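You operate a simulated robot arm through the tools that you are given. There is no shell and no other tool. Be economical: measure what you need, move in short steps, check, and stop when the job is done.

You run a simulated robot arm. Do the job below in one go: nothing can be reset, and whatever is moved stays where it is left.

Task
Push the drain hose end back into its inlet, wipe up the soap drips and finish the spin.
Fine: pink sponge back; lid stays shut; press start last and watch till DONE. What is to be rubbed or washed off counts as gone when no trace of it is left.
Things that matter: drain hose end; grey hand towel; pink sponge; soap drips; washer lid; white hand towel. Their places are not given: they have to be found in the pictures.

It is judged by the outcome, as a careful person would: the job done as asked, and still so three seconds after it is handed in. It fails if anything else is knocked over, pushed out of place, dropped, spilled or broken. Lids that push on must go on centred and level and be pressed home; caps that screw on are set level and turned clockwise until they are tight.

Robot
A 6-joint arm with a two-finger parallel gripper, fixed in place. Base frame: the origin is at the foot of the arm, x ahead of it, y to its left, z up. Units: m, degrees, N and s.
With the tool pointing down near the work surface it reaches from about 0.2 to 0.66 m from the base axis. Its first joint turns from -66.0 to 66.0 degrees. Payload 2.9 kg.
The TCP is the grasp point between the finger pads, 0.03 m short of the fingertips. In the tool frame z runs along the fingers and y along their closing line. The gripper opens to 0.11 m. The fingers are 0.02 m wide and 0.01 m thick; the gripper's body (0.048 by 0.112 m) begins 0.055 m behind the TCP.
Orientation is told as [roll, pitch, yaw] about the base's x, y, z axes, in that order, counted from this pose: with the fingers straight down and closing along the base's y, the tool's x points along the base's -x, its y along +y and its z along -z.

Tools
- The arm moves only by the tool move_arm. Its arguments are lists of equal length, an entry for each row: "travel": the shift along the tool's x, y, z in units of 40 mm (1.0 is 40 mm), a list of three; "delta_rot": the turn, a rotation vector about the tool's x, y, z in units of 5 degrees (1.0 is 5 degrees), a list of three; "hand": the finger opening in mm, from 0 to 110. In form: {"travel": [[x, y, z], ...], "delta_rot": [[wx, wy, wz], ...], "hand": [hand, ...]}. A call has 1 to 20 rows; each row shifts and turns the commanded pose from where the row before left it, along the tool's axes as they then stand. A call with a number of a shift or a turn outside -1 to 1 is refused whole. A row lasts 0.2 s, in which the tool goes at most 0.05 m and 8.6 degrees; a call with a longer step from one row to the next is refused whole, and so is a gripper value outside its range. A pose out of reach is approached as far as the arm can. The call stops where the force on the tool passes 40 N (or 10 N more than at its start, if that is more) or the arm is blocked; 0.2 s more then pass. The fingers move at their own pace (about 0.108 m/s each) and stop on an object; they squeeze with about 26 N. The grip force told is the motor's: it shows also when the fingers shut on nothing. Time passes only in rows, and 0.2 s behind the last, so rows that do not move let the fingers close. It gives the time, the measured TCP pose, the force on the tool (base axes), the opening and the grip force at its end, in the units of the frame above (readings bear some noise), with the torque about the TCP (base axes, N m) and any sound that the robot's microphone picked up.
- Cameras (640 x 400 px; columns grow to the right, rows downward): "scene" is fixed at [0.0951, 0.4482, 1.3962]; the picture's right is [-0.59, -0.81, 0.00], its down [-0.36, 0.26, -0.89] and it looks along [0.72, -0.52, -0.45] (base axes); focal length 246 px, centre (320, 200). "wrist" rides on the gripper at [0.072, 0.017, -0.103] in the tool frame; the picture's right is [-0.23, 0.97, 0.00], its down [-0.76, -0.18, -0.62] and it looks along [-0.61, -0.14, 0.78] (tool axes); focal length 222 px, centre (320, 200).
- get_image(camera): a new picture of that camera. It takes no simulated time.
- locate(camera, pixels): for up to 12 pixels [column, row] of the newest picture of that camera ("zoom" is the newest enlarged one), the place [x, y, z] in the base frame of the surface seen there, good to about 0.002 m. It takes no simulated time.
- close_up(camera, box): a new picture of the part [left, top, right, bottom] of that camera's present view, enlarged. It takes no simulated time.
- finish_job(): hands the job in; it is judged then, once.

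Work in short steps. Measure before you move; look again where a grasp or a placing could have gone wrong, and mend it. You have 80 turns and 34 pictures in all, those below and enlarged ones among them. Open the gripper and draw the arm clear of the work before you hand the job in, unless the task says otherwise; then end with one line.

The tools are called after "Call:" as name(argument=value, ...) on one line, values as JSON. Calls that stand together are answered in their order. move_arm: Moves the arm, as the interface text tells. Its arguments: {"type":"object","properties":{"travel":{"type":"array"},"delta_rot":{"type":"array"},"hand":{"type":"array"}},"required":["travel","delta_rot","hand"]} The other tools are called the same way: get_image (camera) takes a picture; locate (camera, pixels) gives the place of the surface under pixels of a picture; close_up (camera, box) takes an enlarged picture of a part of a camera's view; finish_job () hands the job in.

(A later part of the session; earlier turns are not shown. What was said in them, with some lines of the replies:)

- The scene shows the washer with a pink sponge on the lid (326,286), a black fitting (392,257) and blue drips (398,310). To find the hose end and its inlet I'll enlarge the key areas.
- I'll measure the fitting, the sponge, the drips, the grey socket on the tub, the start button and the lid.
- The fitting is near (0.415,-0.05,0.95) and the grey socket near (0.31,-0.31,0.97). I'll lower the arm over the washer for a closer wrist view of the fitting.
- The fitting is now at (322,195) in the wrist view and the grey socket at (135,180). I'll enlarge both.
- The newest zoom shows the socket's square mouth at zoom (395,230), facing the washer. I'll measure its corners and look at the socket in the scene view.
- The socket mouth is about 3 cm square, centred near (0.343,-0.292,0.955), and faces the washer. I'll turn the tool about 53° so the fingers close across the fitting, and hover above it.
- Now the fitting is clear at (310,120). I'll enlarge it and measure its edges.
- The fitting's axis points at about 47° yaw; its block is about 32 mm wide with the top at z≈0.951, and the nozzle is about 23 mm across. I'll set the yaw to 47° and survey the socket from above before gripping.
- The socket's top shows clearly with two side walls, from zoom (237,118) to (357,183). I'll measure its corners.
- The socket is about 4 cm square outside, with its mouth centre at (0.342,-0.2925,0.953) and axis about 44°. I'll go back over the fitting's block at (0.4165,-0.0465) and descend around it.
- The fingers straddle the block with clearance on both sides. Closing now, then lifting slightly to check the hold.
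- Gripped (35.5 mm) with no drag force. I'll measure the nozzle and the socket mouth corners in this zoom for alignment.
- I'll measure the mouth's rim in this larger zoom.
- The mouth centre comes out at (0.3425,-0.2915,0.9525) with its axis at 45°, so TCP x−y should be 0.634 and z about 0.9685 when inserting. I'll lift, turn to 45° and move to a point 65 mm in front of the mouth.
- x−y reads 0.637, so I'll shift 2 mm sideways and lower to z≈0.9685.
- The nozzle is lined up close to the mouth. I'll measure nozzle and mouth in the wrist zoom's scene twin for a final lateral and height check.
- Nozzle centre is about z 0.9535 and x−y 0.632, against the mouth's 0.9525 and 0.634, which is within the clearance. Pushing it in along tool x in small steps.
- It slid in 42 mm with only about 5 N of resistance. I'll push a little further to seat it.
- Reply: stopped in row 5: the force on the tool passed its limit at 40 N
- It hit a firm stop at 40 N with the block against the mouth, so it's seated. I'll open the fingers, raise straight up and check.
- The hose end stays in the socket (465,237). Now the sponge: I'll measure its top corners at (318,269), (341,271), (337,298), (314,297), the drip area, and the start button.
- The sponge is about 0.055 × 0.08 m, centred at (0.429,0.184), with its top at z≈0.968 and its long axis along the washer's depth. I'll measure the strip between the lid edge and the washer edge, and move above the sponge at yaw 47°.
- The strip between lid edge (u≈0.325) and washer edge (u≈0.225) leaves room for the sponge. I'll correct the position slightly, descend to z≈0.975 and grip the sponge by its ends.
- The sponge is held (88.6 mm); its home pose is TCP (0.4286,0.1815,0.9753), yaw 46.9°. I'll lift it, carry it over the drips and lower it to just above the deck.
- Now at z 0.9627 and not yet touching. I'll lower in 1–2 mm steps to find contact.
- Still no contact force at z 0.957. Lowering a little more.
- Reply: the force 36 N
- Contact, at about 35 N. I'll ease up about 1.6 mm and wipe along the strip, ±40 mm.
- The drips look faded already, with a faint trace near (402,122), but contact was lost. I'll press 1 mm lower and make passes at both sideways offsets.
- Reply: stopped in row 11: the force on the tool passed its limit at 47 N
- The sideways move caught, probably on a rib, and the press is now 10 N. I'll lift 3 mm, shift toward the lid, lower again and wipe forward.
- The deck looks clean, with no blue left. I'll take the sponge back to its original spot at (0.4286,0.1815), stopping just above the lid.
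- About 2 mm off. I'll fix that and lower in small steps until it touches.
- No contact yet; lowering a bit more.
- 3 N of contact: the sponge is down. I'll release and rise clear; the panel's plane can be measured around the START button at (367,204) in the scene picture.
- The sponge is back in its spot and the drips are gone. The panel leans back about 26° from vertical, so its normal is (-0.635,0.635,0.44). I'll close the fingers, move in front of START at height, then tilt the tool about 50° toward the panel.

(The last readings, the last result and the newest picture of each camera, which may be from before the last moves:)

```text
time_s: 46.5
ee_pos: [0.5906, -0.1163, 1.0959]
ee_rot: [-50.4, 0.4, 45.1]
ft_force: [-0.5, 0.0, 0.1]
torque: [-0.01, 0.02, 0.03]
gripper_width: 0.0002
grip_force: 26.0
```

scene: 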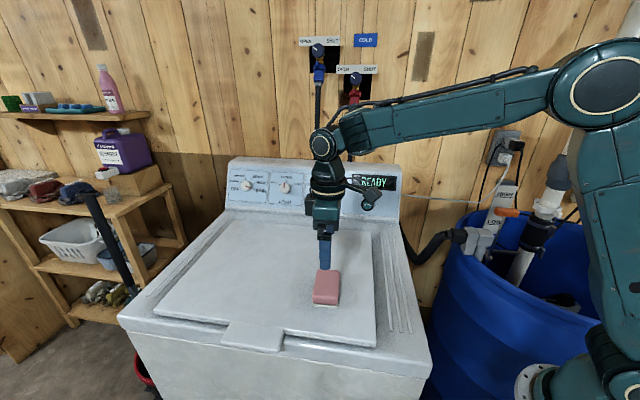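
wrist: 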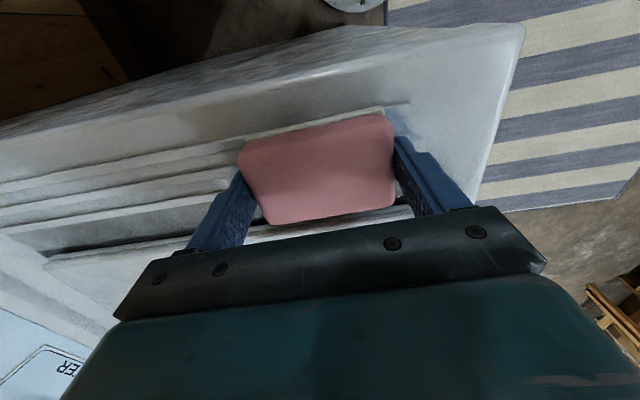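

Tilted 50° at (0.591,-0.116,1.096). I'll lower straight down 80 mm to the pre-press point and check with the wrist camera.

Call:
move_arm(travel=[[0, 0.51, 0.43], [0, 0.51, 0.43], [0, 0.51, 0.43], [0, 0, 0]], delta_rot=[[0, 0, 0], [0, 0, 0], [0, 0, 0], [0, 0, 0]], hand=[0, 0, 0, 0])

Call:
get_image(camera="wrist")

```text
time_s: 47.5
ee_pos: [0.589, -0.1176, 1.0155]
ee_rot: [-50.2, 0.4, 45.1]
ft_force: [0.4, -0.1, 0.0]
torque: [-0.02, -0.02, -0.05]
gripper_width: 0.0
grip_force: 26.0
```

```text
4 pictures are left
```

wrist: 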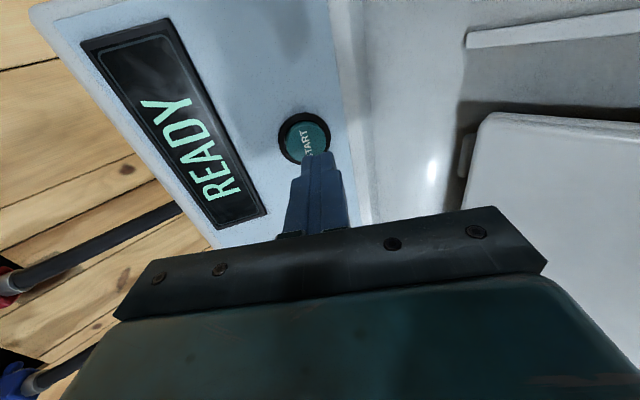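

Call:
locate(camera="wrist", pixels=[[295, 138], [302, 125], [320, 130], [303, 150], [322, 140], [305, 140], [320, 156], [345, 140], [270, 140]])

```text
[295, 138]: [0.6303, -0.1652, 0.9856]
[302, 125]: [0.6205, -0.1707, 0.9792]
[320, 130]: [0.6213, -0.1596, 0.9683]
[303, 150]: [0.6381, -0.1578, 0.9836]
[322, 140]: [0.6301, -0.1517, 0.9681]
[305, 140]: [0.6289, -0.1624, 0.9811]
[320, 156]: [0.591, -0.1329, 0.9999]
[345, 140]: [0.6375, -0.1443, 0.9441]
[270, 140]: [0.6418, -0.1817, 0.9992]
```

The tip lines up with the button centre (about 0.6305,-0.160,0.979), roughly 40 mm away along the panel normal. I'll approach 34 mm, then press in 2 mm steps.

Call:
move_arm(travel=[[0, -0.07, 0.275], [0, -0.07, 0.275], [0, -0.07, 0.275], [0, -0.012, 0.05], [0, -0.012, 0.05], [0, -0.012, 0.05], [0, 0, 0]], delta_rot=[[0, 0, 0], [0, 0, 0], [0, 0, 0], [0, 0, 0], [0, 0, 0], [0, 0, 0], [0, 0, 0]], hand=[0, 0, 0, 0, 0, 0, 0])

```text
time_s: 49.1
ee_pos: [0.6161, -0.1425, 0.9986]
ee_rot: [-50.1, 0.4, 44.9]
ft_force: [-1.1, 1.5, 0.4]
torque: [0.02, -0.03, -0.03]
gripper_width: 0.0001
grip_force: 26.3
```

About 2 N of contact has begun. Pressing on in 1.5 mm steps.

Call:
move_arm(travel=[[0, -0.01, 0.037], [0, -0.01, 0.037], [0, -0.01, 0.037], [0, 0, 0]], delta_rot=[[0, 0, 0], [0, 0, 0], [0, 0, 0], [0, 0, 0]], hand=[0, 0, 0, 0])

```text
time_s: 50.1
ee_pos: [0.6186, -0.1453, 0.9957]
ee_rot: [-50.1, 0.4, 45.1]
ft_force: [-5.6, 5.1, 3.4]
torque: [0.02, 0.01, -0.02]
gripper_width: 0.0
grip_force: 25.7
heard: click
```

A click was heard. I'll back off along the normal, go up clear, and look at the display.

Call:
move_arm(travel=[[0, 0.1, -0.4], [0, 0.2, -0.8], [0, -0.5, -0.8], [0, -0.76, -0.64], [0, -0.76, -0.64], [0, 0, 0]], delta_rot=[[0, 0, 0], [0, 0, 0], [0, 0, 0], [0, 0, 0], [0, 0, 0], [0, 0, 0]], hand=[0, 0, 0, 0, 0, 0])

Call:
get_image(camera="wrist")

```text
time_s: 51.5
ee_pos: [0.5794, -0.1049, 1.1322]
ee_rot: [-50.2, 0.4, 45.0]
ft_force: [-0.3, 0.9, 0.1]
torque: [0.0, 0.03, 0.04]
gripper_width: 0.0
grip_force: 26.0
```

```text
3 pictures are left
```

wrist: 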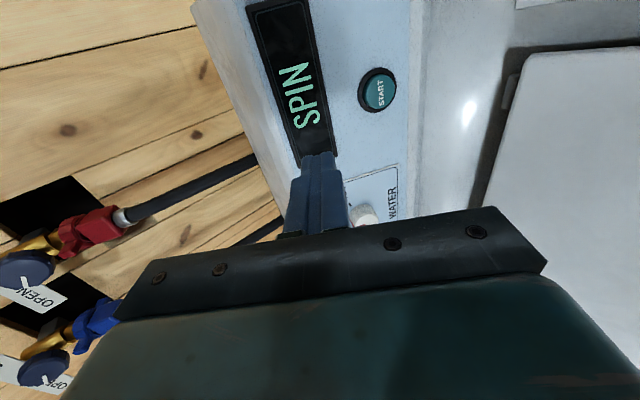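

The display shows SPIN. While it runs I'll untilt the tool, draw back and up, and wait.

Call:
move_arm(travel=[[0, 0, 0], [0, 0, 0], [0, 0, 0], [0, 0, 0], [0, 0, 0], [0, 0, 0], [0, 0, 0], [0, 0, 0], [0, 0, 0], [0, 0, 0], [0.8, 0, -0.6], [0.8, 0, -0.6], [0.8, 0, -0.6], [0.8, 0, -0.6], [0.8, 0, -0.6], [0, 0, 0], [0, 0, 0], [0, 0, 0], [0, 0, 0], [0, 0, 0]], delta_rot=[[-1, 0, 0], [-1, 0, 0], [-1, 0, 0], [-1, 0, 0], [-1, 0, 0], [-1, 0, 0], [-1, 0, 0], [-1, 0, 0], [-1, 0, 0], [-1, 0, 0], [0, 0, 0], [0, 0, 0], [0, 0, 0], [0, 0, 0], [0, 0, 0], [0, 0, 0], [0, 0, 0], [0, 0, 0], [0, 0, 0], [0, 0, 0]], hand=[0, 0, 0, 0, 0, 0, 0, 0, 0, 0, 60, 80, 80, 80, 80, 80, 80, 80, 80, 80])

Call:
move_arm(travel=[[0, 0, 0], [0, 0, 0], [0, 0, 0], [0, 0, 0], [0, 0, 0], [0, 0, 0], [0, 0, 0], [0, 0, 0], [0, 0, 0], [0, 0, 0], [0, 0, 0], [0, 0, 0], [0, 0, 0], [0, 0, 0], [0, 0, 0], [0, 0, 0], [0, 0, 0], [0, 0, 0], [0, 0, 0], [0, 0, 0]], delta_rot=[[0, 0, 0], [0, 0, 0], [0, 0, 0], [0, 0, 0], [0, 0, 0], [0, 0, 0], [0, 0, 0], [0, 0, 0], [0, 0, 0], [0, 0, 0], [0, 0, 0], [0, 0, 0], [0, 0, 0], [0, 0, 0], [0, 0, 0], [0, 0, 0], [0, 0, 0], [0, 0, 0], [0, 0, 0], [0, 0, 0]], hand=[80, 80, 80, 80, 80, 80, 80, 80, 80, 80, 80, 80, 80, 80, 80, 80, 80, 80, 80, 80])

Call:
move_arm(travel=[[0, 0, 0], [0, 0, 0], [0, 0, 0], [0, 0, 0], [0, 0, 0], [0, 0, 0], [0, 0, 0], [0, 0, 0], [0, 0, 0], [0, 0, 0], [0, 0, 0], [0, 0, 0], [0, 0, 0], [0, 0, 0], [0, 0, 0], [0, 0, 0], [0, 0, 0], [0, 0, 0], [0, 0, 0], [0, 0, 0]], delta_rot=[[0, 0, 0], [0, 0, 0], [0, 0, 0], [0, 0, 0], [0, 0, 0], [0, 0, 0], [0, 0, 0], [0, 0, 0], [0, 0, 0], [0, 0, 0], [0, 0, 0], [0, 0, 0], [0, 0, 0], [0, 0, 0], [0, 0, 0], [0, 0, 0], [0, 0, 0], [0, 0, 0], [0, 0, 0], [0, 0, 0]], hand=[80, 80, 80, 80, 80, 80, 80, 80, 80, 80, 80, 80, 80, 80, 80, 80, 80, 80, 80, 80])

```text
time_s: 55.7
ee_pos: [0.4684, -0.214, 1.2536]
ee_rot: [-0.2, 0.5, 45.0]
ft_force: [0.3, 0.8, -0.5]
torque: [0.05, 0.0, -0.03]
gripper_width: 0.08
grip_force: 0.0
out of reach, approached as far as the arm can: row 10
```

```text
time_s: 59.9
ee_pos: [0.4688, -0.2138, 1.2528]
ee_rot: [-0.1, 0.4, 45.0]
ft_force: [-0.7, 0.6, -1.3]
torque: [0.01, 0.04, 0.01]
gripper_width: 0.0798
grip_force: 0.0
```

```text
time_s: 64.1
ee_pos: [0.4694, -0.2132, 1.2528]
ee_rot: [-0.3, 0.4, 44.9]
ft_force: [0.1, 0.4, -0.1]
torque: [0.01, 0.0, 0.02]
gripper_width: 0.08
grip_force: 0.1
```

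About 14 s have passed since the press. I'll check the whole scene.

Call:
get_image(camera="scene")

```text
2 pictures are left
```

scene: 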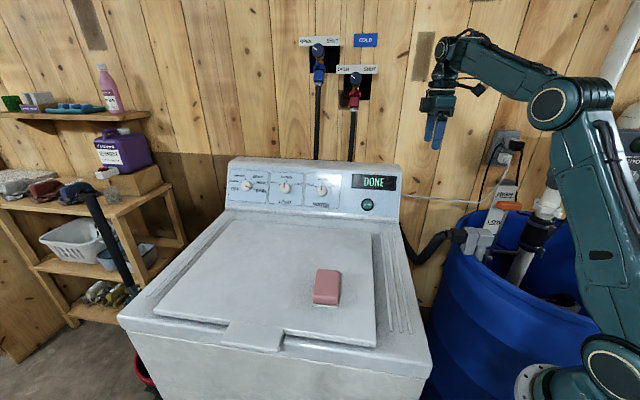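

The display reads DONE at (373,183). One last enlarged check of the deck and hose.

Call:
close_up(camera="scene", box=[360, 220, 500, 340])

```text
3.33 times, centred on (430, 280) of scene
```

zoom: 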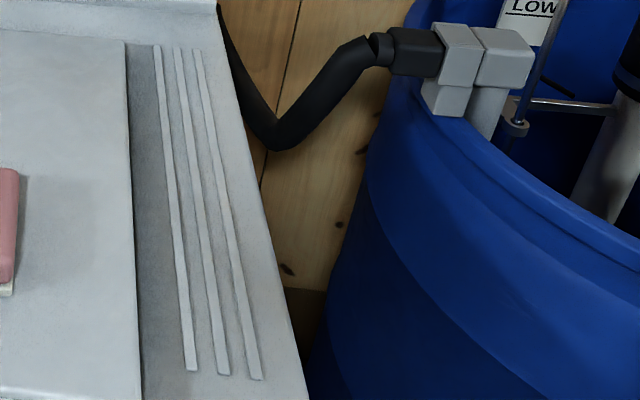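

The hose is seated, the deck is clean, the sponge is back, the lid is shut and the display shows DONE. Handing in.

Call:
finish_job()

```text
The job is handed in.
```

The drain hose end is back in its inlet, the soap drips are wiped up with no trace left, the pink sponge is back in its place, the lid stayed shut, and START was pressed last; the display went from SPIN to DONE.
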